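You operate a simulated robot arm through the tools that you are given. There is no shell and no other tool. Be economical: measure what you need, move in short steps, check, and stop when the job is done.

You run a simulated two-armed robot. Do the job below in one go: nothing can be reset, and whatever is moved stays where it is left.

TASK
Pick up the tin from the crate side of the big table with one hand, pass it to the other hand and put it on the drawer bench top. Set down upright: tin.

It is judged by the outcome, as a careful person would: the job done as asked, and still so three seconds after it is handed in. It fails if anything else is knocked over, pushed out of place, dropped, spilled or broken.

THE ROBOT
Two 7-joint arms with two-finger parallel grippers on one trunk, on a base that drives. Base frame: it is fixed to the floor where the robot stands at the start and does not move with it; the origin is under the middle of the robot, x ahead of it, y to its left, z up; the surface under the hand at the start is at about z = 0.78. Readings come in m, rad, newtons and seconds.
The left shoulder is at the start at [0.071, 0.156, 1.005], the right one opposite. Places, roughly: drawer bench top [-2.6, 1, 0.8]. Payload 3.91 kg a hand.
The tool frame of a hand sits at the grasp point between the pads (the TCP): z along the fingers, y along the line on which they close. The tips reach 0.03 m beyond it. Largest opening 0.11 m; finger width 0.02, thickness 0.01; the body of the gripper, 0.048 by 0.112 m, starts 0.055 m behind the TCP.
Orientation is that of the tool frame in the base frame, as [roll, pitch, yaw] about the fixed x, y, z axes, in that order (R = Rz(yaw) Ry(pitch) Rx(roll)). With the fingers straight down and closing along the base's y, the tool's x points along the base's -x, its y along +y and its z along -z.

THE INTERFACE
- The arms move only by the tool move_arm. It takes "left_targets", "right_targets" or both (then of equal length, played together; a hand with none holds still); each is a list of rows, each a list of 2 entries, a list of its own where there are three numbers: the shift along the base's x, y, z in units of 30 mm (1.0 is 30 mm), then the turn, a rotation vector about the base's x, y, z in units of 6 degrees (1.0 is 6 degrees). In form: [[[tx, ty, tz], [rx, ry, rz]], ...]. A call has 1 to 12 rows; each row shifts and turns the commanded pose from where the row before left it. "left_hand" and "right_hand" are, for a hand that has rows, the finger opening in m, from 0 to 0.11, set as the call begins (left out, the last holds). A call with a number of a shift or a turn outside -1 to 1 is refused whole. A row lasts 0.2 s, in which the tool goes at most 0.05 m and 0.15 rad; a call with a longer step from one row to the next is refused whole, and so is a gripper value outside its range. Where a pose cannot be reached the arm comes as near as it can. A force on the tool above 40 N (or 10 N above the force at the start of the call, whichever is more), or a blocked arm, ends the call early, and 0.2 s more pass. Each finger travels about 0.108 m/s and halts on what it meets, pressing with about 33 N; the grip force reading is that of the motor and also rises with nothing between the fingers. The clock runs only during rows and for 0.2 s after the last one: add rows that do not move to give the fingers time. It gives the time, the measured TCP pose, the force on the tool (base axes), the opening and the grip force at its end, in the units of the frame above (readings bear some noise), with the torque about the TCP (base axes, N m) and any sound that the robot's microphone picked up.
- Cameras (640 x 400 px; columns grow to the right, rows downward): "scene" is now at [0.1396, -0.0038, 1.2356]; the picture's right is [-0.05, -1.00, 0.00], its down [-0.53, 0.03, -0.85] and it looks along [0.85, -0.05, -0.53] (base axes); focal length 275 px, centre (320, 200). "left" rides on the left gripper at [0.072, -0.017, -0.103] in its tool frame; the picture's right is [0.23, 0.97, 0.00], its down [-0.76, 0.18, -0.62] and it looks along [-0.61, 0.14, 0.78] (tool axes); focal length 222 px, centre (320, 200). "right" rides on the right gripper at [0.072, 0.017, -0.103] in its tool frame; the picture's right is [-0.23, 0.97, 0.00], its down [-0.76, -0.18, -0.62] and it looks along [-0.61, -0.14, 0.78] (tool axes); focal length 222 px, centre (320, 200). There is no depth. A picture from a camera that has moved, and an enlarged one, comes with that camera's place and axes in the base frame and with its lens.
- snapshot(camera): a new picture of that camera. No time passes.
- lift_body(by): slides the trunk up (or, below 0, down) by that many m; the arms and the scene camera ride with it, the base frame stays. It gives what a move gives, with no picture.
- base_move(legs): drives the robot by 1 to 6 legs, each [ahead, left, turn to the left] in m, m and rad, along the robot's own axes; the way and the turn of a leg run together, so that a leg with both is an arc; at most 1.5 m and 3.142 rad a leg. The arms and the cameras ride along, it lands a little off, and it stops where it bumps. It gives what a move gives.
- pan_tilt(pan, tilt): turns the head with the scene camera to pan (to the left, within 1.501 rad either way) and tilt (down, from -0.506 to 1.204), counted from straight ahead of the robot. It gives what a move gives.
- zoom(camera, box): a new picture of the part [left, top, right, bottom] of that camera's present view, enlarged. No time passes.
- job_done(): hands the job in; it is judged then, once.

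Work in short steps. Places have to be worked out from the pictures, the camera data and where the tool is seen: move nearer, look again, correct. Check each grasp and each placing, and mend what went wrong. You have 120 turns and 100 pictures in all, those below and enlarged ones among them. Open the grippers and draw the arms clear of the work before you hand the job in, unless the task says otherwise; then end with one line.

The tools are called as name(argument=value, ...) on one line, values as JSON. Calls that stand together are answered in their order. move_arm: Moves the arms, as the interface text tells. Its arguments: {"type":"object","properties":{"left_targets":{"type":"array"},"left_hand":{"type":"number"},"right_targets":{"type":"array"},"right_hand":{"type":"number"}},"required":[]} The other tools are called the same way: lift_body (by) slides the trunk up or down; base_move (legs) drives the base; pan_tilt (pan, tilt) turns the head that bears the scene camera; snapshot (camera) takes a picture; zoom (camera, box) takes an enlarged picture of a part of a camera's view; job_done () hands the job in.

At the start:

```text
clock: 0.0
left_eef_pos: [0.6782, 0.3127, 1.094]
left_tcp_rot: [-3.141, 0.0, 3.141]
left_ft_force: [0.3, -0.2, -0.3]
left_wrist_torque: [-0.02, 0.0, 0.01]
left_width: 0.1102
left_grasp_force: 0.0
right_eef_pos: [0.6997, -0.2392, 1.097]
right_tcp_rot: [3.141, 0.0, -3.141]
right_ft_force: [-0.5, 0.5, 0.5]
right_wrist_torque: [-0.04, -0.01, -0.01]
right_width: 0.1103
right_grasp_force: 0.1
trunk travel left (down, up): [-0.45, 0.49]
robot x, y, heading: [-0.0031, 0.0014, 0.003]
head pan, tilt: [-0.054, 0.56]
```

scene: 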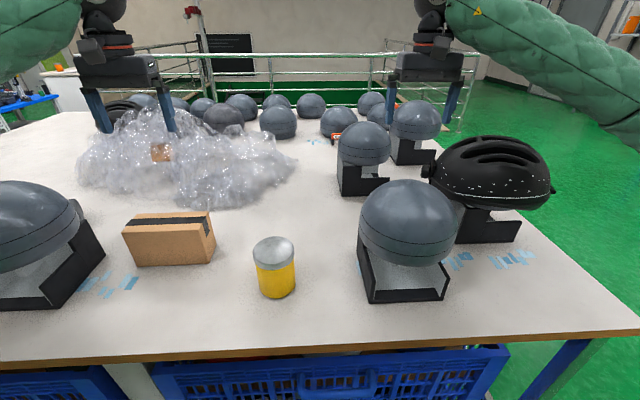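
right: 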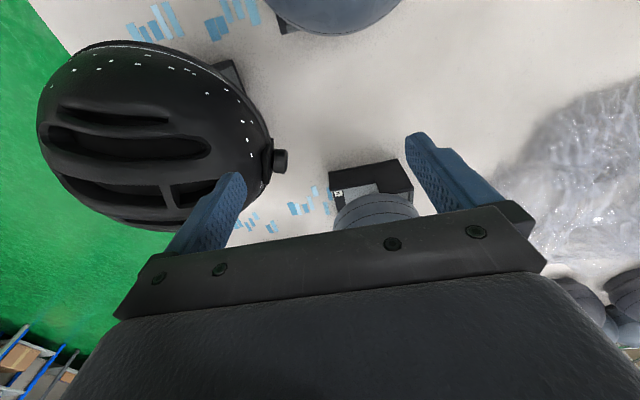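
left: 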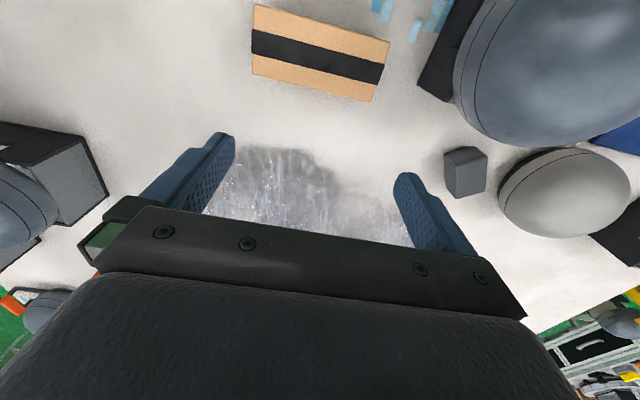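

The tin (yellow, grey lid) looks to be at about [0.535, 0.062], some 0.11 m tall and 0.08 m wide. It is close to the robot, so I back up a little for reach and turn the head to it.

base_move(legs=[[-0.15, 0, 0]])

pan_tilt(pan=0.0, tilt=0.6)

snapshot(camera="scene")

```text
clock: 1.4
left_eef_pos: [0.5228, 0.3132, 1.0947]
left_tcp_rot: [-3.141, 0.003, -3.14]
left_ft_force: [-0.1, -1.1, 0.3]
left_wrist_torque: [0.0, -0.04, -0.02]
left_width: 0.1098
left_grasp_force: 0.2
right_eef_pos: [0.5448, -0.2375, 1.0969]
right_tcp_rot: [3.141, 0.002, -3.139]
right_ft_force: [-0.7, -0.2, 0.4]
right_wrist_torque: [-0.02, -0.04, 0.0]
right_width: 0.1098
right_grasp_force: 0.1
trunk travel left (down, up): [-0.45, 0.49]
robot x, y, heading: [-0.1492, 0.0003, 0.004]
head pan, tilt: [-0.054, 0.56]
```

```text
clock: 2.0
left_eef_pos: [0.5248, 0.3136, 1.0939]
left_tcp_rot: [3.141, 0.0, -3.14]
left_ft_force: [1.2, -1.1, 0.6]
left_wrist_torque: [0.01, 0.01, 0.01]
left_width: 0.1101
left_grasp_force: 0.0
right_eef_pos: [0.5465, -0.239, 1.0954]
right_tcp_rot: [-3.14, 0.0, -3.138]
right_ft_force: [0.5, -0.3, -0.6]
right_wrist_torque: [0.02, 0.02, 0.0]
right_width: 0.11
right_grasp_force: 0.1
trunk travel left (down, up): [-0.45, 0.49]
robot x, y, heading: [-0.1538, 0.0002, 0.0]
head pan, tilt: [0.0, 0.6]
```

```text
96 pictures are left
camera scene: at [-0.0144, 0.0011, 1.232], right [0.0, -1.0, 0.0], down [-0.57, 0.0, -0.82], along [0.82, 0.0, -0.57], focal length 275 px, centre (320, 200)
```

scene: 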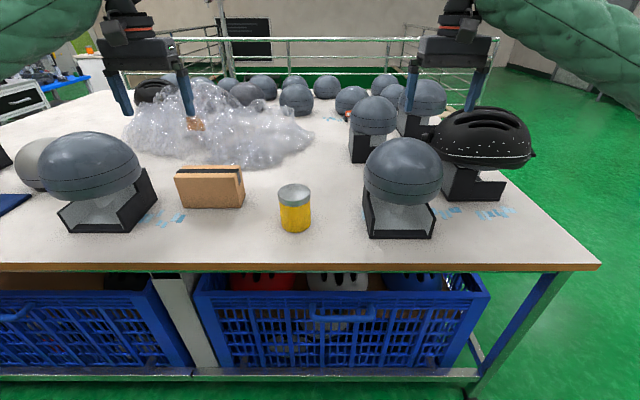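

The crates sit under this near side, so this is the right tin. I zoom in to measure it.

zoom(camera="scene", box=[240, 170, 368, 250])

```text
5.00 times, centred on (304, 210) of scene
camera zoom: at [-0.0144, 0.0011, 1.232], right [0.0, -1.0, 0.0], down [-0.57, 0.0, -0.82], along [0.82, 0.0, -0.57], focal length 1374 px, centre (400, 150)
```

zoom: 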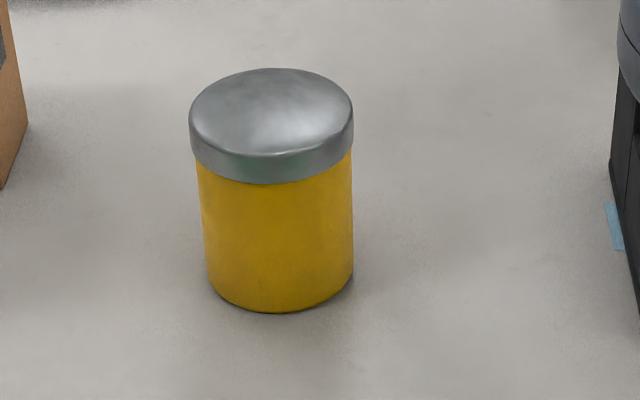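

Tin: centre about [0.533, 0.064], lid 0.079 m across, body 0.072 m across, height about 0.095 m. The left hand will take it by the lid from above, closing along x, and the right hand will later grip it low from the right side. First I turn the left hand by -90° and bring it over the tin.

move_arm(left_targets=[[[0, -0.67, 0], [0, 0, -1]], [[0, -0.67, 0], [0, 0, -1]], [[0, -0.67, 0], [0, 0, -1]], [[0, -0.67, 0], [0, 0, -1]], [[0, -0.67, 0], [0, 0, -1]], [[0, -0.67, 0], [0, 0, -1]], [[0, -0.67, 0], [0, 0, -1]], [[0, -0.67, 0], [0, 0, -1]], [[0, -0.67, 0], [0, 0, -1]], [[0, -0.67, 0], [0, 0, -1]], [[0, -0.67, 0], [0, 0, -1]], [[0.27, -0.67, 0], [0, 0, -1]]], left_hand=0.11)

move_arm(left_targets=[[[0, 0, -1], [0, 0, -1]], [[0, 0, -1], [0, 0, -1]], [[0, 0, -1], [0, 0, -1]], [[0, 0, 0], [0, 0, 0]]])

snapshot(camera="left")

snapshot(camera="scene")

```text
clock: 4.6
left_eef_pos: [0.5326, 0.0718, 1.0943]
left_tcp_rot: [-3.14, 0.0, 1.884]
left_ft_force: [-0.4, -0.6, 0.7]
left_wrist_torque: [0.01, 0.0, -0.02]
left_width: 0.1099
left_grasp_force: 0.0
right_eef_pos: [0.5466, -0.2382, 1.0959]
right_tcp_rot: [-3.14, 0.0, -3.14]
right_ft_force: [0.7, -1.3, -0.2]
right_wrist_torque: [0.06, 0.02, 0.01]
right_width: 0.11
right_grasp_force: 0.1
trunk travel left (down, up): [-0.45, 0.49]
robot x, y, heading: [-0.1544, -0.0019, 0.002]
head pan, tilt: [0.0, 0.6]
```

```text
clock: 5.6
left_eef_pos: [0.5325, 0.0721, 1.0054]
left_tcp_rot: [-3.141, 0.001, 1.572]
left_ft_force: [0.5, 0.3, 0.7]
left_wrist_torque: [0.0, -0.03, 0.0]
left_width: 0.1103
left_grasp_force: 0.1
right_eef_pos: [0.5452, -0.237, 1.0968]
right_tcp_rot: [-3.141, 0.001, -3.14]
right_ft_force: [-0.7, 0.2, 0.0]
right_wrist_torque: [0.02, 0.0, -0.01]
right_width: 0.1099
right_grasp_force: 0.0
trunk travel left (down, up): [-0.45, 0.49]
robot x, y, heading: [-0.1513, -0.0029, -0.0]
head pan, tilt: [0.0, 0.6]
```

```text
94 pictures are left
camera left: at [0.5146, 0.1459, 1.1068], right [0.97, 0.23, 0.0], down [0.18, -0.76, 0.62], along [0.14, -0.61, -0.78], focal length 222 px, centre (320, 200)
```

left: 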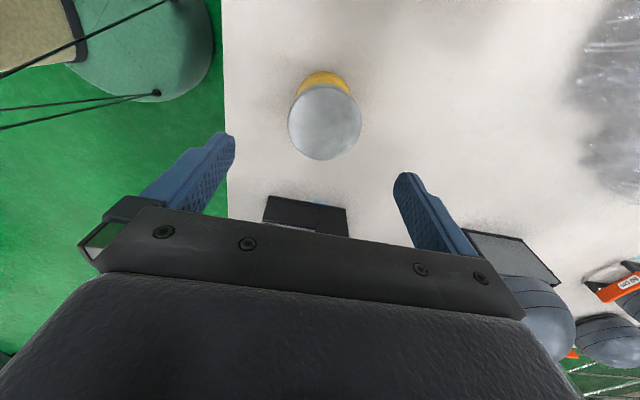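

```text
93 pictures are left
camera scene: at [-0.0152, 0.0009, 1.2321], right [0.0, -1.0, 0.0], down [-0.57, 0.0, -0.82], along [0.82, 0.0, -0.57], focal length 275 px, centre (320, 200)
```

scene: 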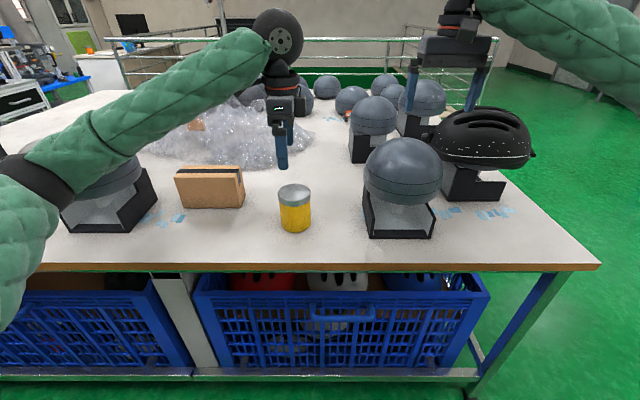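

Wrist view puts the lid centre at about [0.537, 0.067], agreeing with the first estimate. I descend with open fingers to z ≈ 0.867.

move_arm(left_targets=[[[0.13, 0.1, -0.8], [0, 0, 0]], [[0, 0, -0.8], [0, 0, 0]], [[0, 0, -0.8], [0, 0, 0]], [[0, 0, -0.8], [0, 0, 0]], [[0, 0, -0.8], [0, 0, 0]], [[0, 0, -0.6], [0, 0, 0]], [[0, 0, 0], [0, 0, 0]]])

snapshot(camera="left")

snapshot(camera="scene")

```text
clock: 7.2
left_eef_pos: [0.5359, 0.0753, 0.8646]
left_tcp_rot: [-3.14, 0.001, 1.571]
left_ft_force: [-0.2, 0.5, 0.2]
left_wrist_torque: [0.0, 0.04, 0.03]
left_width: 0.1103
left_grasp_force: 0.0
right_eef_pos: [0.5471, -0.238, 1.0955]
right_tcp_rot: [-3.141, 0.0, -3.141]
right_ft_force: [0.3, -0.6, -0.4]
right_wrist_torque: [-0.02, 0.0, -0.02]
right_width: 0.11
right_grasp_force: 0.0
trunk travel left (down, up): [-0.45, 0.49]
robot x, y, heading: [-0.1527, -0.0025, -0.0]
head pan, tilt: [0.0, 0.6]
```

```text
92 pictures are left
camera left: at [0.5191, 0.148, 0.9676], right [0.97, 0.23, 0.0], down [0.18, -0.76, 0.62], along [0.14, -0.61, -0.78], focal length 222 px, centre (320, 200)
```

left: 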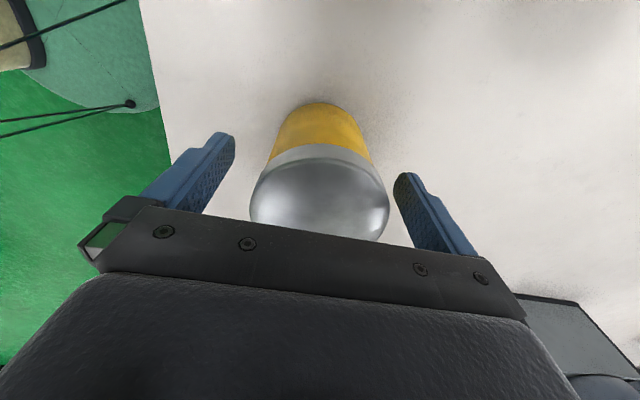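

```text
91 pictures are left
camera scene: at [-0.0148, 0.0009, 1.232], right [0.0, -1.0, 0.0], down [-0.57, 0.0, -0.82], along [0.82, 0.0, -0.57], focal length 275 px, centre (320, 200)
```

scene: 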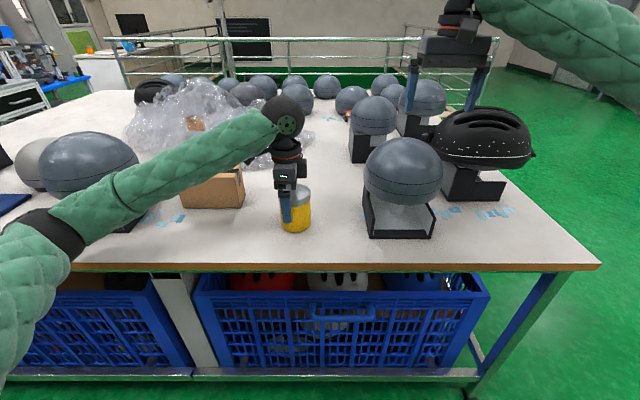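

zoom(camera="scene", box=[240, 140, 368, 250])

```text
3.64 times, centred on (304, 195) of scene
camera zoom: at [-0.0148, 0.0009, 1.232], right [0.0, -1.0, 0.0], down [-0.57, 0.0, -0.82], along [0.82, 0.0, -0.57], focal length 999 px, centre (378, 218)
```

zoom: 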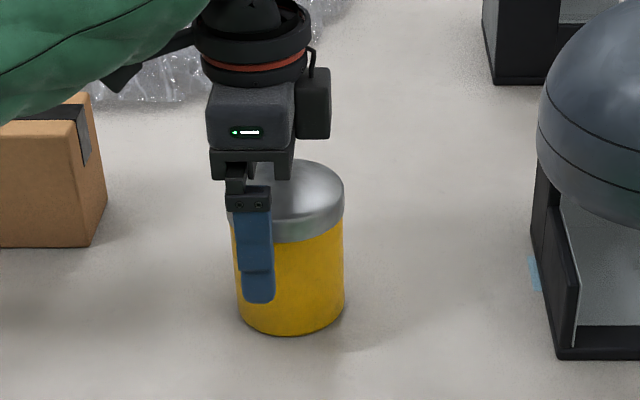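

Fingers straddle the lid. To leave room for the other hand on the right side, I lean the left hand 25° toward +y (tips pointing slightly to -y) before gripping.

move_arm(left_targets=[[[0, 0, 0], [-0.84, 0, 0]], [[0, 0, 0], [-0.84, 0, 0]], [[0, 0, 0], [-0.84, 0, 0]], [[0, 0, 0], [-0.84, 0, 0]], [[0, 0, 0], [-0.84, 0, 0]], [[0, 0, 0], [0, 0, 0]]])

snapshot(camera="left")

zoom(camera="scene", box=[200, 120, 360, 250])

```text
clock: 8.6
left_eef_pos: [0.5378, 0.0734, 0.8656]
left_tcp_rot: [-3.141, 0.441, 1.573]
left_ft_force: [0.3, 0.2, -0.9]
left_wrist_torque: [-0.02, 0.01, -0.02]
left_width: 0.11
left_grasp_force: 0.0
right_eef_pos: [0.547, -0.2384, 1.0955]
right_tcp_rot: [3.14, -0.001, -3.14]
right_ft_force: [1.4, -0.9, 0.1]
right_wrist_torque: [0.0, -0.02, 0.04]
right_width: 0.11
right_grasp_force: 0.0
trunk travel left (down, up): [-0.45, 0.49]
robot x, y, heading: [-0.1503, 0.0011, 0.005]
head pan, tilt: [0.0, 0.6]
```

```text
89 pictures are left
camera left: at [0.5192, 0.1845, 0.9275], right [0.97, 0.21, -0.1], down [0.18, -0.42, 0.89], along [0.14, -0.88, -0.45], focal length 222 px, centre (320, 200)
```

left: 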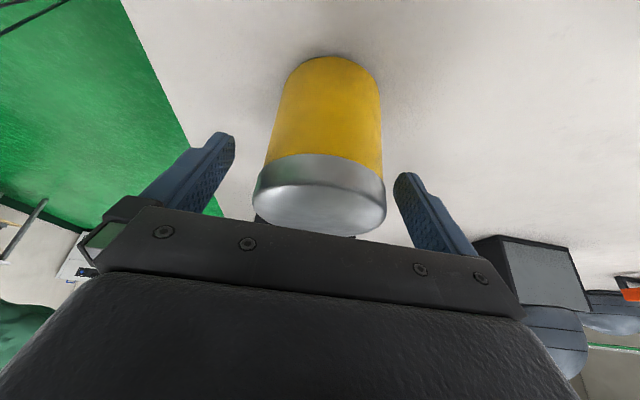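

```text
3.08 times, centred on (280, 185) of scene
camera zoom: at [-0.0147, 0.0008, 1.232], right [0.0, -1.0, 0.0], down [-0.57, 0.0, -0.82], along [0.82, 0.0, -0.57], focal length 846 px, centre (443, 246)
```

zoom: 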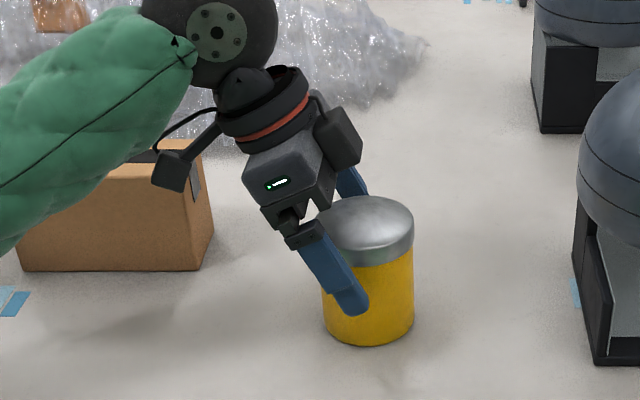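

Pads cross the lid about 6 mm to the +y side of the tin's middle; I shift slightly and close.

move_arm(left_targets=[[[0, -0.17, 0.15], [0, 0, 0]], [[0, 0, 0], [0, 0, 0]]])

move_arm(left_targets=[[[0, 0, 0], [0, 0, 0]], [[0, 0, 0], [0, 0, 0]], [[0, 0, 0], [0, 0, 0]], [[0, 0, 0], [0, 0, 0]]], left_hand=0.06)

zoom(camera="scene", box=[200, 120, 360, 250])

```text
clock: 9.2
left_eef_pos: [0.5371, 0.0692, 0.8701]
left_tcp_rot: [-3.141, 0.441, 1.574]
left_ft_force: [-0.1, 0.2, 0.1]
left_wrist_torque: [0.0, 0.02, 0.02]
left_width: 0.11
left_grasp_force: 0.1
right_eef_pos: [0.5464, -0.2367, 1.0957]
right_tcp_rot: [3.141, 0.0, -3.14]
right_ft_force: [0.1, 0.6, 0.4]
right_wrist_torque: [0.01, 0.01, -0.01]
right_width: 0.11
right_grasp_force: 0.0
trunk travel left (down, up): [-0.45, 0.49]
robot x, y, heading: [-0.1538, -0.0027, 0.003]
head pan, tilt: [0.0, 0.6]
```

```text
clock: 10.2
left_eef_pos: [0.5364, 0.07, 0.8704]
left_tcp_rot: [-3.14, 0.439, 1.572]
left_ft_force: [0.9, -0.5, 1.9]
left_wrist_torque: [-0.01, 0.11, 0.05]
left_width: 0.0781
left_grasp_force: 33.5
right_eef_pos: [0.548, -0.2381, 1.0955]
right_tcp_rot: [-3.14, -0.001, -3.14]
right_ft_force: [-0.1, 0.6, 1.1]
right_wrist_torque: [0.0, 0.0, 0.04]
right_width: 0.1103
right_grasp_force: 0.0
trunk travel left (down, up): [-0.45, 0.49]
robot x, y, heading: [-0.1537, -0.0018, -0.0]
head pan, tilt: [0.0, 0.6]
```

```text
3.08 times, centred on (280, 185) of scene
camera zoom: at [-0.0148, 0.001, 1.232], right [0.0, -1.0, 0.0], down [-0.57, 0.0, -0.82], along [0.82, 0.0, -0.57], focal length 846 px, centre (443, 246)
```

zoom: 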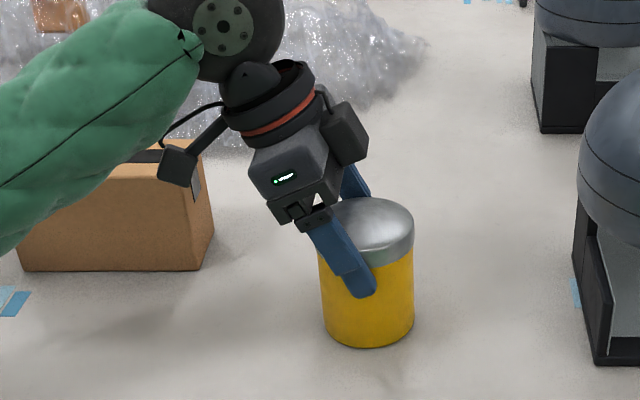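

Gripped at 0.078 m width, which matches the lid. I lift straight up and check.

move_arm(left_targets=[[[0, 0, 0.4], [0, 0, 0]], [[0, 0, 0.7], [0, 0, 0]], [[0, 0, 0.7], [0, 0, 0]], [[0, 0, 0.7], [0, 0, 0]], [[0, 0, 0.7], [0, 0, 0]], [[0, 0, 0.7], [0, 0, 0]], [[0, 0, 0.7], [0, 0, 0]], [[0, 0, 0.7], [0, 0, 0]], [[0, 0, 0.7], [0, 0, 0]], [[0, 0, 0.5], [0, 0, 0]], [[0, 0, 0], [0, 0, 0]]])

snapshot(camera="left")

snapshot(camera="scene")

```text
clock: 12.6
left_eef_pos: [0.5375, 0.0712, 1.0647]
left_tcp_rot: [-3.139, 0.439, 1.573]
left_ft_force: [-0.1, 0.2, -1.0]
left_wrist_torque: [0.02, -0.04, -0.01]
left_width: 0.0779
left_grasp_force: 33.0
right_eef_pos: [0.5476, -0.238, 1.0959]
right_tcp_rot: [3.141, 0.0, -3.14]
right_ft_force: [0.4, 0.3, 0.5]
right_wrist_torque: [0.03, 0.01, -0.02]
right_width: 0.11
right_grasp_force: 0.0
trunk travel left (down, up): [-0.45, 0.49]
robot x, y, heading: [-0.1509, -0.0017, 0.001]
head pan, tilt: [0.0, 0.6]
```

```text
86 pictures are left
camera left: at [0.5197, 0.1814, 1.1269], right [0.97, 0.21, -0.1], down [0.18, -0.42, 0.89], along [0.14, -0.88, -0.45], focal length 222 px, centre (320, 200)
```

left: 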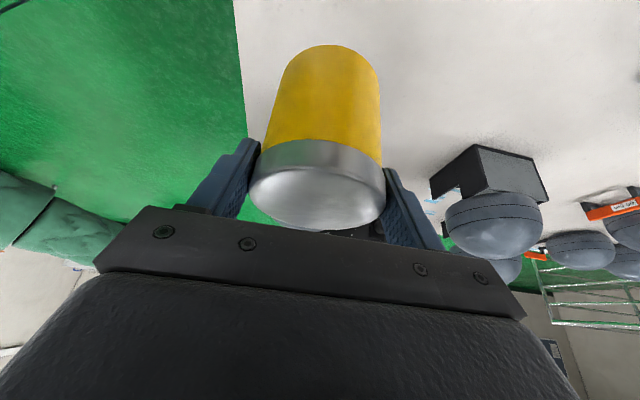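

```text
85 pictures are left
camera scene: at [-0.0145, 0.0011, 1.232], right [0.0, -1.0, 0.0], down [-0.57, 0.0, -0.82], along [0.82, 0.0, -0.57], focal length 275 px, centre (320, 200)
```

scene: 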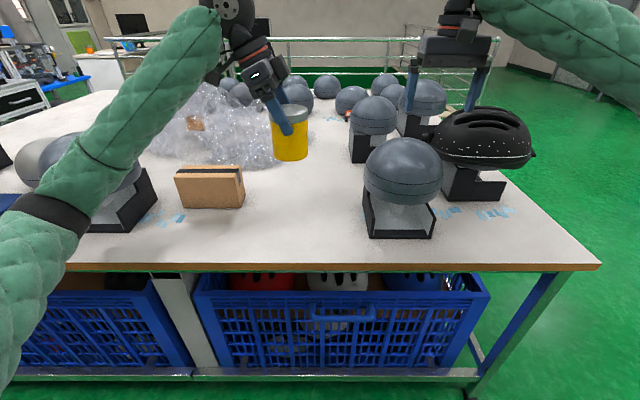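

The tin is held and lifted. Before backing off I look to both sides for obstacles.

pan_tilt(pan=1.5, tilt=0.4)

snapshot(camera="scene")

pan_tilt(pan=-1.5, tilt=0.4)

snapshot(camera="scene")

```text
clock: 14.2
left_eef_pos: [0.5368, 0.0713, 1.0633]
left_tcp_rot: [-3.14, 0.439, 1.572]
left_ft_force: [-0.4, 0.4, -1.8]
left_wrist_torque: [0.02, 0.03, -0.01]
left_width: 0.0779
left_grasp_force: 33.4
right_eef_pos: [0.5464, -0.2373, 1.095]
right_tcp_rot: [3.141, 0.0, -3.139]
right_ft_force: [0.5, -0.5, -0.6]
right_wrist_torque: [-0.03, -0.02, 0.04]
right_width: 0.1101
right_grasp_force: 0.1
trunk travel left (down, up): [-0.45, 0.49]
robot x, y, heading: [-0.1554, 0.0054, 0.001]
head pan, tilt: [1.499, 0.4]
```

```text
84 pictures are left
camera scene: at [-0.0963, 0.0933, 1.2503], right [1.0, -0.07, 0.0], down [-0.03, -0.39, -0.92], along [0.07, 0.92, -0.39], focal length 275 px, centre (320, 200)
```

scene: 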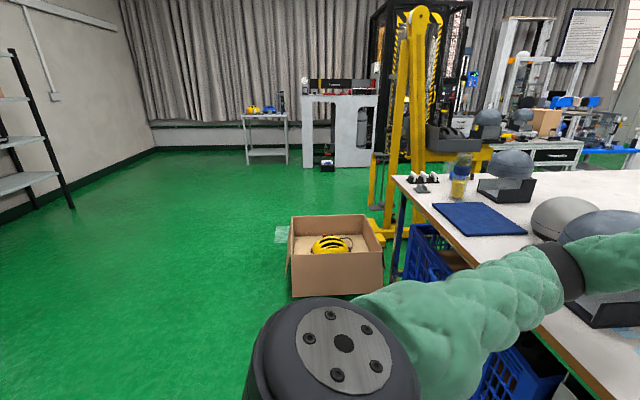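

```text
clock: 16.8
left_eef_pos: [0.5353, 0.0719, 1.0652]
left_tcp_rot: [-3.139, 0.439, 1.573]
left_ft_force: [-0.8, 0.5, -2.4]
left_wrist_torque: [0.03, 0.03, -0.03]
left_width: 0.0779
left_grasp_force: 33.0
right_eef_pos: [0.5466, -0.237, 1.0961]
right_tcp_rot: [3.14, -0.002, -3.141]
right_ft_force: [-0.5, 0.1, -0.1]
right_wrist_torque: [0.0, 0.04, 0.02]
right_width: 0.1098
right_grasp_force: 0.1
trunk travel left (down, up): [-0.45, 0.49]
robot x, y, heading: [-0.1524, -0.0038, 0.001]
head pan, tilt: [-1.499, 0.4]
```

```text
83 pictures are left
camera scene: at [-0.0961, -0.0915, 1.2503], right [-1.0, -0.07, 0.0], down [-0.03, 0.39, -0.92], along [0.07, -0.92, -0.39], focal length 275 px, centre (320, 200)
```

scene: 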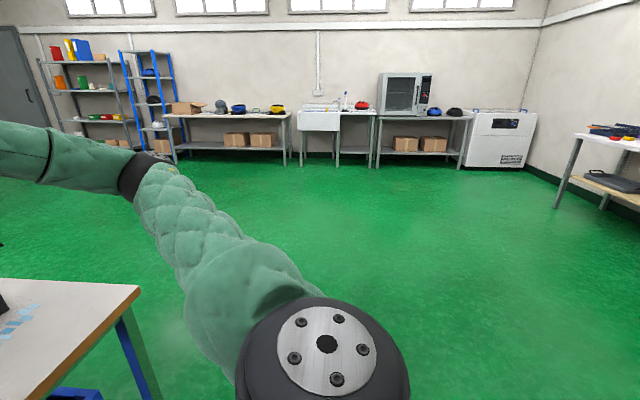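

Floor beside and behind looks clear; the cardboard box on the floor is at about [0.1, 1.7]. I back up 0.6 m to have free space for the handover.

base_move(legs=[[-0.6, 0, 0]])

pan_tilt(pan=0, tilt=0.5)

snapshot(camera="scene")

```text
clock: 20.2
left_eef_pos: [-0.0571, 0.0691, 1.0651]
left_tcp_rot: [-3.14, 0.44, 1.567]
left_ft_force: [-0.4, -0.5, -2.7]
left_wrist_torque: [0.03, -0.01, -0.02]
left_width: 0.0781
left_grasp_force: 33.4
right_eef_pos: [-0.0475, -0.2402, 1.0958]
right_tcp_rot: [3.141, 0.0, 3.138]
right_ft_force: [0.4, -0.4, -0.4]
right_wrist_torque: [-0.01, -0.01, -0.01]
right_width: 0.1098
right_grasp_force: 0.2
trunk travel left (down, up): [-0.45, 0.49]
robot x, y, heading: [-0.7466, 0.0038, -0.005]
head pan, tilt: [-1.499, 0.4]
```

```text
clock: 21.8
left_eef_pos: [-0.0553, 0.0692, 1.0644]
left_tcp_rot: [-3.141, 0.439, 1.568]
left_ft_force: [0.5, 0.4, -1.6]
left_wrist_torque: [0.0, -0.01, -0.04]
left_width: 0.0777
left_grasp_force: 33.1
right_eef_pos: [-0.049, -0.2401, 1.0959]
right_tcp_rot: [-3.141, -0.001, 3.139]
right_ft_force: [0.4, 0.3, 0.1]
right_wrist_torque: [0.0, -0.02, 0.04]
right_width: 0.11
right_grasp_force: 0.1
trunk travel left (down, up): [-0.45, 0.49]
robot x, y, heading: [-0.7498, 0.0018, -0.005]
head pan, tilt: [0.0, 0.499]
```

```text
82 pictures are left
camera scene: at [-0.605, 0.001, 1.2411], right [0.0, -1.0, 0.0], down [-0.48, 0.0, -0.88], along [0.88, 0.0, -0.48], focal length 275 px, centre (320, 200)
```

scene: 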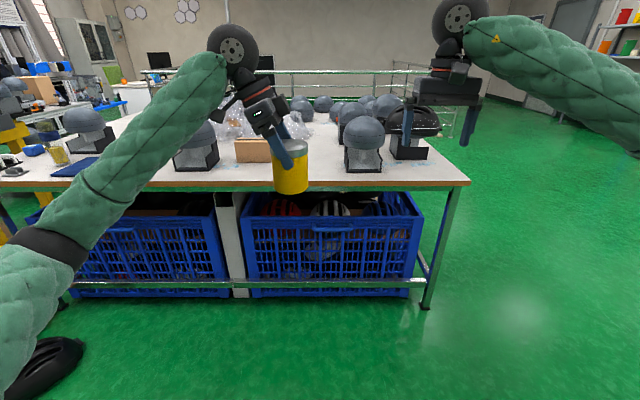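

Clear space now. I swing the right hand out a bit and yaw it by -90° so its camera ends up on top when it is tilted.

move_arm(right_targets=[[[0, -0.3, 0], [0, 0, -1]], [[0, -0.3, 0], [0, 0, -1]], [[0, -0.3, 0], [0, 0, -1]], [[0, -0.3, 0], [0, 0, -1]], [[0, -0.3, 0], [0, 0, -1]], [[0, -0.3, 0], [0, 0, -1]], [[0, -0.3, 0], [0, 0, -1]], [[0, -0.3, 0], [0, 0, -1]], [[0, -0.3, 0], [0, 0, -1]], [[0, -0.3, 0], [0, 0, -1]], [[0, 0, 0], [0, 0, -1]], [[0, 0, 0], [0, 0, -1]]], right_hand=0.11)

move_arm(right_targets=[[[0, 0, 0], [0, 0, -1]], [[0, 0, 0], [0, 0, -1]], [[0, 0, 0], [0, 0, -1]], [[0, 0, 0], [1, 0, 0]], [[0, 0, 0], [1, 0, 0]], [[0, 0, 0], [1, 0, 0]], [[0, 0, 0], [1, 0, 0]], [[0, 0, 0], [1, 0, 0]], [[0, 0, 0], [1, 0, 0]], [[0, 0, 0], [0, 0, 0]]])

snapshot(camera="scene")

```text
clock: 24.4
left_eef_pos: [-0.056, 0.0679, 1.0646]
left_tcp_rot: [-3.139, 0.439, 1.567]
left_ft_force: [0.7, 0.1, -2.4]
left_wrist_torque: [0.02, 0.01, -0.04]
left_width: 0.0777
left_grasp_force: 33.2
right_eef_pos: [-0.0497, -0.3306, 1.0954]
right_tcp_rot: [3.141, 0.0, 1.88]
right_ft_force: [0.1, 0.9, 0.1]
right_wrist_torque: [-0.01, -0.02, 0.03]
right_width: 0.1099
right_grasp_force: 0.0
trunk travel left (down, up): [-0.45, 0.49]
robot x, y, heading: [-0.7449, 0.001, -0.003]
head pan, tilt: [0.0, 0.499]
```

```text
clock: 26.6
left_eef_pos: [-0.0561, 0.068, 1.0652]
left_tcp_rot: [-3.14, 0.438, 1.568]
left_ft_force: [-0.3, 0.3, -2.7]
left_wrist_torque: [0.04, 0.0, 0.01]
left_width: 0.0776
left_grasp_force: 33.0
right_eef_pos: [-0.0481, -0.331, 1.0959]
right_tcp_rot: [-3.137, -0.63, 1.566]
right_ft_force: [0.0, 0.0, 1.2]
right_wrist_torque: [0.02, 0.0, -0.03]
right_width: 0.1101
right_grasp_force: 0.2
trunk travel left (down, up): [-0.45, 0.49]
robot x, y, heading: [-0.7473, 0.0028, -0.004]
head pan, tilt: [0.0, 0.499]
```

```text
81 pictures are left
camera scene: at [-0.6052, 0.0013, 1.2411], right [0.0, -1.0, 0.0], down [-0.48, 0.0, -0.88], along [0.88, 0.0, -0.48], focal length 275 px, centre (320, 200)
```

scene: 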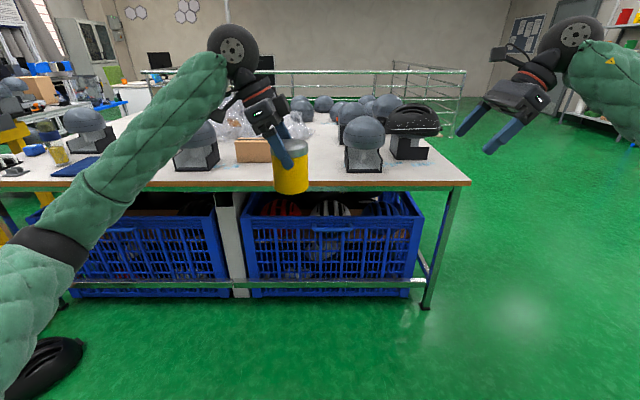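

Works as planned. I tilt it further to about 68° and bring it to y ≈ -0.13, z ≈ 1.007.

move_arm(right_targets=[[[0, 0.4, -0.5], [0.9, 0, 0]], [[0, 0.4, -0.5], [0.9, 0, 0]], [[0, 0.6, -0.5], [0.9, 0, 0]], [[0, 0.8, -0.5], [0.9, 0, 0]], [[0, 0.8, -0.5], [0.9, 0, 0]], [[-0.12, 0.8, -0.45], [0.83, 0, 0]], [[-0.12, 0.8, 0], [0, 0, 0]], [[0, 0.8, 0], [0, 0, 0]], [[0, 0.8, 0], [0, 0, 0]], [[0, 0.5, 0], [0, 0, 0]], [[0, 0, 0], [0, 0, 0]]])

snapshot(camera="scene")

snapshot(camera="right")

```text
clock: 29.0
left_eef_pos: [-0.0564, 0.0679, 1.0647]
left_tcp_rot: [-3.139, 0.44, 1.566]
left_ft_force: [-0.5, -0.6, -2.2]
left_wrist_torque: [0.01, 0.0, 0.0]
left_width: 0.0778
left_grasp_force: 33.3
right_eef_pos: [-0.0543, -0.1294, 1.0071]
right_tcp_rot: [-3.131, -1.187, 1.56]
right_ft_force: [-0.6, 0.3, 0.7]
right_wrist_torque: [-0.02, 0.0, -0.02]
right_width: 0.1098
right_grasp_force: 0.1
trunk travel left (down, up): [-0.45, 0.49]
robot x, y, heading: [-0.7478, 0.0033, -0.006]
head pan, tilt: [0.0, 0.499]
```

```text
80 pictures are left
camera scene: at [-0.6052, 0.001, 1.2411], right [0.0, -1.0, 0.0], down [-0.48, 0.0, -0.88], along [0.88, 0.0, -0.48], focal length 275 px, centre (320, 200)
```

scene: 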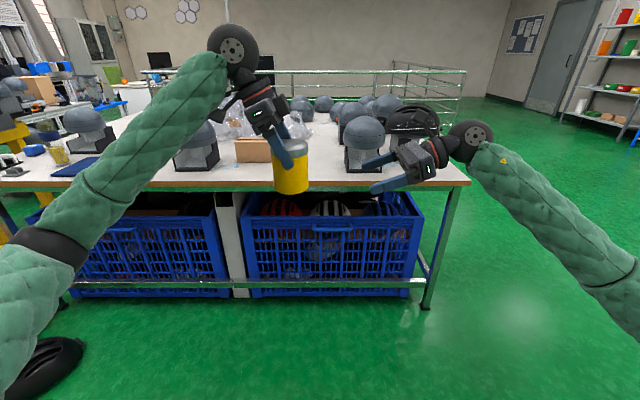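

```text
79 pictures are left
camera right: at [-0.0389, -0.198, 1.1118], right [0.97, -0.09, -0.21], down [-0.18, -0.86, -0.47], along [-0.14, 0.5, -0.86], focal length 222 px, centre (320, 200)
```

right: 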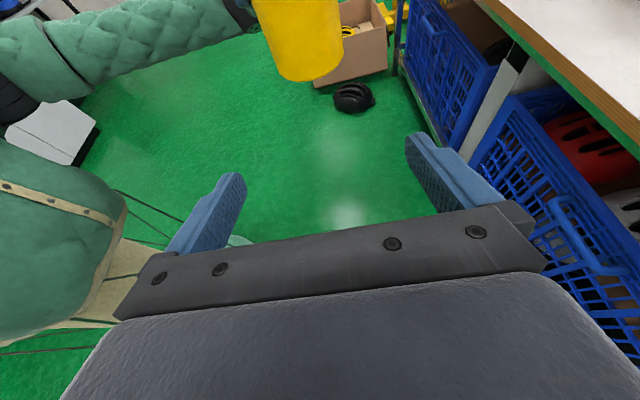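

zoom(camera="scene", box=[220, 80, 460, 230])

```text
2.67 times, centred on (340, 155) of scene
camera zoom: at [-0.6052, 0.001, 1.2411], right [0.0, -1.0, 0.0], down [-0.48, 0.0, -0.88], along [0.88, 0.0, -0.48], focal length 733 px, centre (267, 320)
```

zoom: 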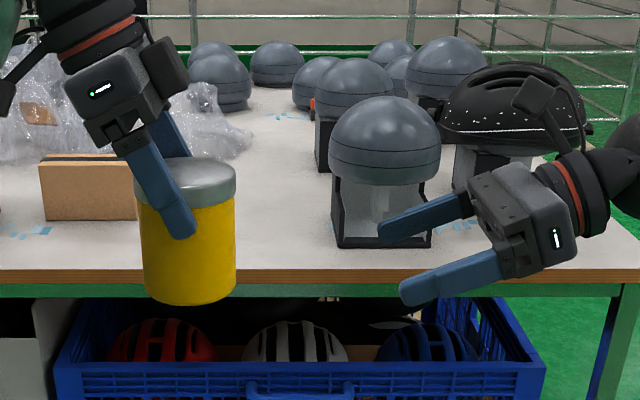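

Tin base at z ≈ 0.974, centre y ≈ 0.065, x ≈ -0.056, in line with the right hand. I advance most of the way and look.

move_arm(right_targets=[[[-0.03, 0.8, 0], [0, 0, 0]], [[-0.03, 0.8, 0], [0, 0, 0]], [[0, 0.8, 0], [0, 0, 0]], [[0, 0.8, 0], [0, 0, 0]], [[0, 0.8, 0], [0, 0, 0]], [[0, 0.8, 0], [0, 0, 0]], [[0, 0, 0], [0, 0, 0]]])

zoom(camera="scene", box=[220, 80, 460, 230])

snapshot(camera="right")

```text
clock: 30.6
left_eef_pos: [-0.0558, 0.0686, 1.0654]
left_tcp_rot: [-3.138, 0.439, 1.568]
left_ft_force: [-1.1, 0.5, -1.7]
left_wrist_torque: [0.02, 0.0, -0.02]
left_width: 0.0784
left_grasp_force: 33.0
right_eef_pos: [-0.0554, 0.0152, 1.0074]
right_tcp_rot: [-3.133, -1.187, 1.56]
right_ft_force: [0.2, -0.5, -0.6]
right_wrist_torque: [0.01, 0.03, 0.02]
right_width: 0.1102
right_grasp_force: 0.1
trunk travel left (down, up): [-0.45, 0.49]
robot x, y, heading: [-0.748, 0.0024, -0.001]
head pan, tilt: [0.0, 0.499]
```

```text
2.67 times, centred on (340, 155) of scene
camera zoom: at [-0.6052, 0.0009, 1.2411], right [0.0, -1.0, 0.0], down [-0.48, 0.0, -0.88], along [0.88, 0.0, -0.48], focal length 733 px, centre (267, 320)
```

zoom: 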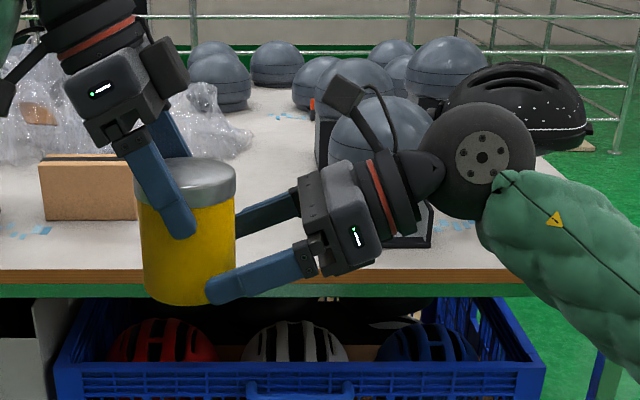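

```text
76 pictures are left
camera right: at [-0.0387, -0.0537, 1.1131], right [0.97, -0.09, -0.21], down [-0.18, -0.86, -0.47], along [-0.14, 0.5, -0.86], focal length 222 px, centre (320, 200)
```

right: 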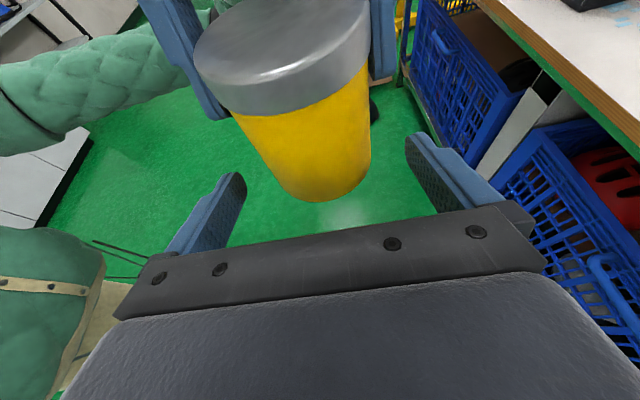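

Both fingers are lined up below the left hand's tips with good clearance. I advance the last 45 mm.

move_arm(right_targets=[[[0, 0.5, 0], [0, 0, 0]], [[0, 0.5, 0], [0, 0, 0]], [[0, 0.5, 0], [0, 0, 0]], [[0, 0, 0], [0, 0, 0]]])

zoom(camera="scene", box=[220, 80, 460, 230])

snapshot(camera="right")

```text
clock: 31.6
left_eef_pos: [-0.0554, 0.0677, 1.0651]
left_tcp_rot: [-3.14, 0.438, 1.567]
left_ft_force: [0.7, 0.7, -1.6]
left_wrist_torque: [0.03, -0.01, -0.02]
left_width: 0.0781
left_grasp_force: 33.3
right_eef_pos: [-0.0563, 0.0618, 1.0074]
right_tcp_rot: [-3.128, -1.185, 1.558]
right_ft_force: [0.1, -0.1, -0.2]
right_wrist_torque: [-0.01, 0.0, 0.01]
right_width: 0.1101
right_grasp_force: 0.0
trunk travel left (down, up): [-0.45, 0.49]
robot x, y, heading: [-0.7488, 0.004, -0.003]
head pan, tilt: [0.0, 0.499]
```

```text
2.67 times, centred on (340, 155) of scene
camera zoom: at [-0.6051, 0.0009, 1.2411], right [0.0, -1.0, 0.0], down [-0.48, 0.0, -0.88], along [0.88, 0.0, -0.48], focal length 733 px, centre (267, 320)
```

zoom: 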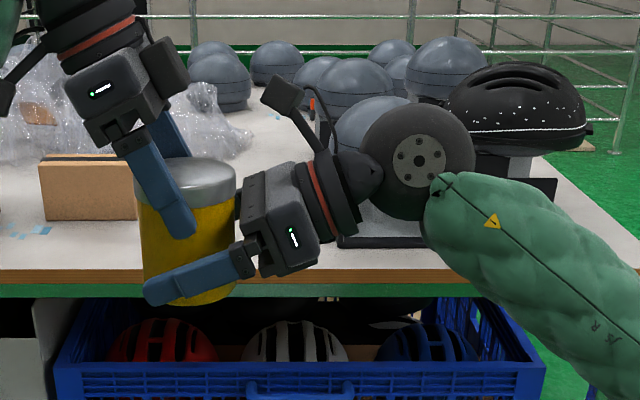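

```text
74 pictures are left
camera right: at [-0.0401, -0.0079, 1.113], right [0.97, -0.09, -0.21], down [-0.18, -0.86, -0.47], along [-0.14, 0.5, -0.86], focal length 222 px, centre (320, 200)
```

right: 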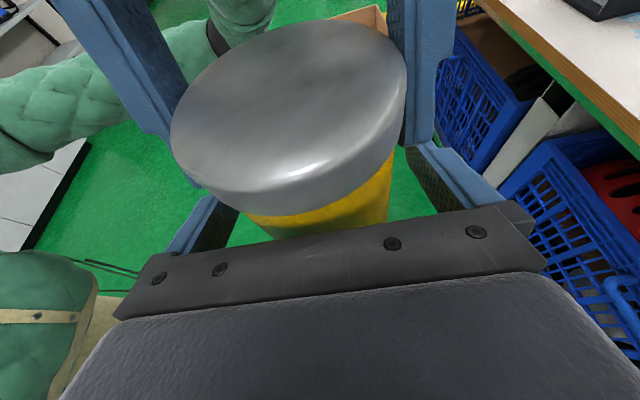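

Aligned without contact. I close the right hand on the tin's body.

move_arm(right_targets=[[[0, 0, 0], [0, 0, 0]], [[0, 0, 0], [0, 0, 0]], [[0, 0, 0], [0, 0, 0]], [[0, 0, 0], [0, 0, 0]]], right_hand=0.05)

zoom(camera="scene", box=[220, 80, 460, 230])

```text
clock: 32.6
left_eef_pos: [-0.0559, 0.0678, 1.0647]
left_tcp_rot: [-3.14, 0.44, 1.568]
left_ft_force: [-5.9, -3.6, -1.7]
left_wrist_torque: [-0.13, 0.5, -0.05]
left_width: 0.0778
left_grasp_force: 32.6
right_eef_pos: [-0.0565, 0.0605, 1.008]
right_tcp_rot: [-3.131, -1.184, 1.559]
right_ft_force: [6.5, 2.9, -0.3]
right_wrist_torque: [-0.1, -0.18, 0.02]
right_width: 0.0755
right_grasp_force: 32.8
trunk travel left (down, up): [-0.45, 0.49]
robot x, y, heading: [-0.7437, 0.0017, -0.001]
head pan, tilt: [0.0, 0.499]
```

```text
2.67 times, centred on (340, 155) of scene
camera zoom: at [-0.605, 0.0012, 1.2411], right [0.0, -1.0, 0.0], down [-0.48, 0.0, -0.88], along [0.88, 0.0, -0.48], focal length 733 px, centre (267, 320)
```

zoom: 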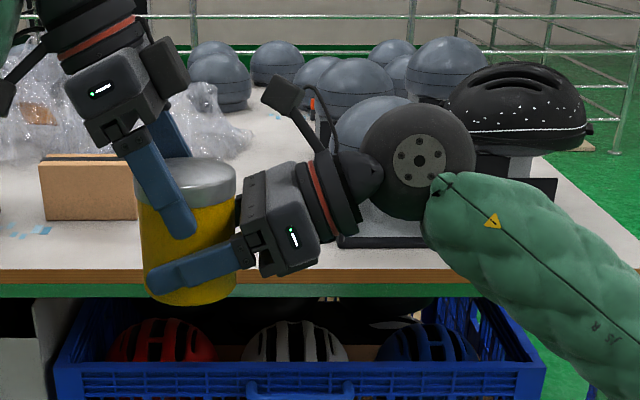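

The right hand holds the body (0.0755 m, 33 N). I open the left hand, then withdraw it along its fingers.

move_arm(left_targets=[[[0, 0, 0], [0, 0, 0]], [[0, 0, 0], [0, 0, 0]], [[0, 0, 0], [0, 0, 0]]], left_hand=0.11)

zoom(camera="scene", box=[220, 80, 460, 230])

snapshot(camera="right")

```text
clock: 33.4
left_eef_pos: [-0.0567, 0.0693, 1.0657]
left_tcp_rot: [-3.141, 0.439, 1.569]
left_ft_force: [-0.5, -0.4, 0.3]
left_wrist_torque: [0.01, -0.01, -0.02]
left_width: 0.1101
left_grasp_force: 0.1
right_eef_pos: [-0.056, 0.061, 1.0086]
right_tcp_rot: [-3.13, -1.185, 1.559]
right_ft_force: [-0.5, -0.3, 0.6]
right_wrist_torque: [-0.01, -0.02, 0.01]
right_width: 0.0754
right_grasp_force: 32.5
trunk travel left (down, up): [-0.45, 0.49]
robot x, y, heading: [-0.749, -0.0014, -0.005]
head pan, tilt: [0.0, 0.499]
```

```text
2.67 times, centred on (340, 155) of scene
camera zoom: at [-0.605, 0.0011, 1.2411], right [0.0, -1.0, 0.0], down [-0.48, 0.0, -0.88], along [0.88, 0.0, -0.48], focal length 733 px, centre (267, 320)
```

zoom: 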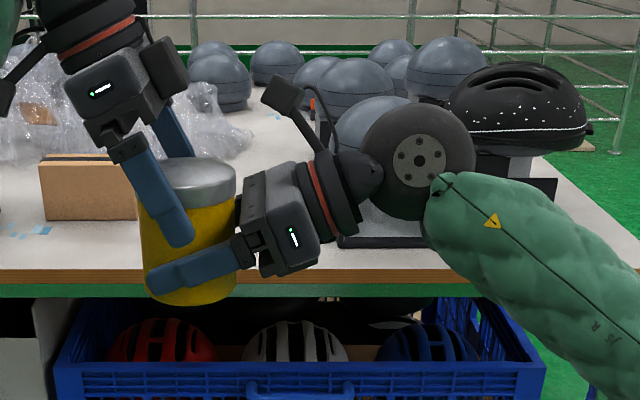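

```text
71 pictures are left
camera right: at [-0.04, -0.0079, 1.1131], right [0.97, -0.09, -0.21], down [-0.18, -0.86, -0.47], along [-0.14, 0.5, -0.86], focal length 222 px, centre (320, 200)
```

right: 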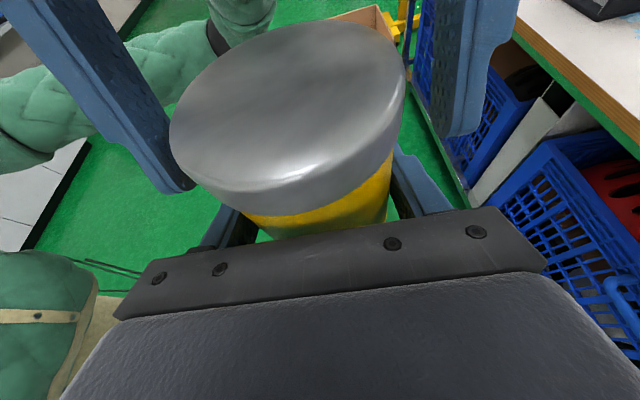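

Tin stays upright in the right hand. I withdraw the left hand up and out along its axis, then move it aside.

move_arm(left_targets=[[[0, 0.38, 0.82], [0, 0, 0]], [[0, 0.38, 0.82], [0, 0, 0]], [[0, 0.38, 0.82], [0, 0, 0]], [[0, 0.4, 0.82], [0, 0, 0]], [[0, 0.7, 0.6], [0.84, 0, 0]], [[0, 0.9, 0.3], [0.84, 0, 0]], [[0, 0.9, 0], [0.84, 0, 0]], [[0, 0.9, 0], [0.84, 0, 0]], [[0, 0.9, 0], [0.84, 0, 0]], [[0, 0.9, 0], [0, 0, 0]], [[0, 0.9, 0], [0, 0, 0]], [[0, 0, 0], [0, 0, 0]]])

snapshot(camera="scene")

```text
clock: 36.0
left_eef_pos: [-0.0562, 0.3002, 1.1911]
left_tcp_rot: [-3.138, 0.0, 1.567]
left_ft_force: [0.4, -0.4, -0.7]
left_wrist_torque: [0.0, 0.02, 0.02]
left_width: 0.1102
left_grasp_force: 0.1
right_eef_pos: [-0.0574, 0.0601, 1.008]
right_tcp_rot: [-3.128, -1.184, 1.558]
right_ft_force: [-0.4, 0.1, -0.3]
right_wrist_torque: [0.02, -0.01, 0.01]
right_width: 0.0752
right_grasp_force: 33.6
trunk travel left (down, up): [-0.45, 0.49]
robot x, y, heading: [-0.7452, -0.0022, -0.006]
head pan, tilt: [0.0, 0.499]
```

```text
70 pictures are left
camera scene: at [-0.6047, 0.001, 1.241], right [0.0, -1.0, 0.0], down [-0.48, 0.0, -0.88], along [0.88, 0.0, -0.48], focal length 275 px, centre (320, 200)
```

scene: 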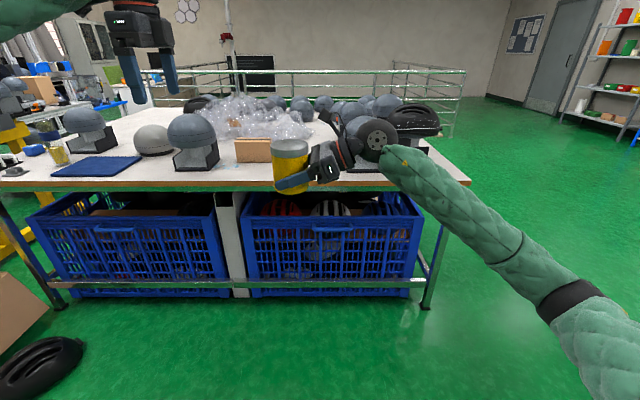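

Handover done. Now I turn left in place by 1.6 rad, and look toward the bench.

base_move(legs=[[0, 0, 1.6]])

pan_tilt(pan=0.9, tilt=0.35)

snapshot(camera="scene")

```text
clock: 40.3
left_eef_pos: [-1.072, 0.6809, 1.1914]
left_tcp_rot: [-3.139, 0.002, -3.108]
left_ft_force: [-0.1, 0.1, -0.9]
left_wrist_torque: [0.0, 0.0, 0.01]
left_width: 0.1098
left_grasp_force: 0.0
right_eef_pos: [-0.8319, 0.687, 1.0068]
right_tcp_rot: [-3.131, -1.185, -3.118]
right_ft_force: [0.2, -0.4, -0.7]
right_wrist_torque: [0.02, -0.01, 0.0]
right_width: 0.075
right_grasp_force: 32.8
trunk travel left (down, up): [-0.45, 0.49]
robot x, y, heading: [-0.7417, 0.0028, 1.607]
head pan, tilt: [0.0, 0.499]
```

```text
clock: 41.5
left_eef_pos: [-1.0708, 0.6798, 1.1907]
left_tcp_rot: [-3.138, -0.001, -3.107]
left_ft_force: [-1.2, 0.3, 0.4]
left_wrist_torque: [0.0, -0.02, -0.02]
left_width: 0.1101
left_grasp_force: 0.1
right_eef_pos: [-0.8317, 0.6876, 1.0077]
right_tcp_rot: [-3.131, -1.186, -3.118]
right_ft_force: [-0.1, -0.1, -0.2]
right_wrist_torque: [-0.03, 0.0, -0.02]
right_width: 0.0751
right_grasp_force: 33.2
trunk travel left (down, up): [-0.45, 0.49]
robot x, y, heading: [-0.7445, 0.0038, 1.601]
head pan, tilt: [0.901, 0.351]
```

```text
69 pictures are left
camera scene: at [-0.8235, 0.108, 1.2548], right [0.6, 0.8, 0.0], down [0.28, -0.21, -0.94], along [-0.75, 0.56, -0.34], focal length 275 px, centre (320, 200)
```

scene: 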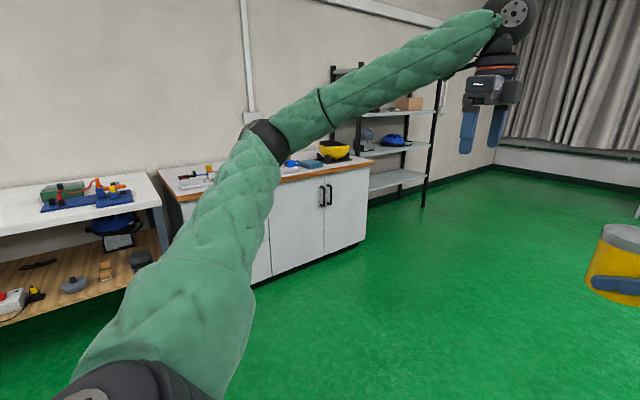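

The white bench with wooden edge along the far wall spans y ≈ 0.3 to 1.9 near x ≈ -2.5, matching the drawer bench. I turn to face it.

base_move(legs=[[0, 0, 1.54]])

pan_tilt(pan=-0.4, tilt=0.35)

snapshot(camera="scene")

```text
clock: 45.6
left_eef_pos: [-1.4324, -0.3087, 1.1909]
left_tcp_rot: [-3.138, 0.0, -1.561]
left_ft_force: [-0.1, 0.4, 0.3]
left_wrist_torque: [0.02, 0.01, -0.04]
left_width: 0.1102
left_grasp_force: 0.0
right_eef_pos: [-1.4352, -0.0693, 1.0074]
right_tcp_rot: [-3.13, -1.183, -1.569]
right_ft_force: [0.8, -0.1, -0.1]
right_wrist_torque: [0.01, 0.01, -0.01]
right_width: 0.0751
right_grasp_force: 33.2
trunk travel left (down, up): [-0.45, 0.49]
robot x, y, heading: [-0.7459, 0.0019, -3.135]
head pan, tilt: [0.901, 0.351]
```

```text
clock: 47.1
left_eef_pos: [-1.433, -0.3084, 1.1909]
left_tcp_rot: [-3.138, 0.0, -1.562]
left_ft_force: [0.8, -0.8, -0.5]
left_wrist_torque: [-0.05, 0.01, -0.01]
left_width: 0.1101
left_grasp_force: 0.1
right_eef_pos: [-1.4343, -0.0699, 1.008]
right_tcp_rot: [-3.132, -1.185, -1.568]
right_ft_force: [-0.6, 1.1, 0.0]
right_wrist_torque: [-0.01, -0.01, 0.01]
right_width: 0.0752
right_grasp_force: 33.1
trunk travel left (down, up): [-0.45, 0.49]
robot x, y, heading: [-0.745, 0.0031, -3.127]
head pan, tilt: [-0.4, 0.351]
```

```text
68 pictures are left
camera scene: at [-0.884, 0.0363, 1.2548], right [0.38, 0.93, 0.0], down [0.32, -0.13, -0.94], along [-0.87, 0.36, -0.34], focal length 275 px, centre (320, 200)
```

scene: 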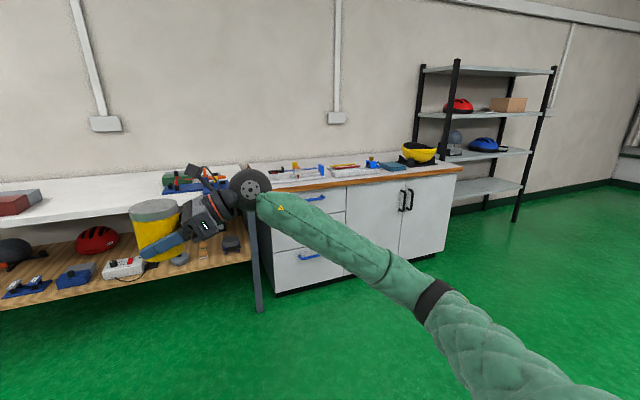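

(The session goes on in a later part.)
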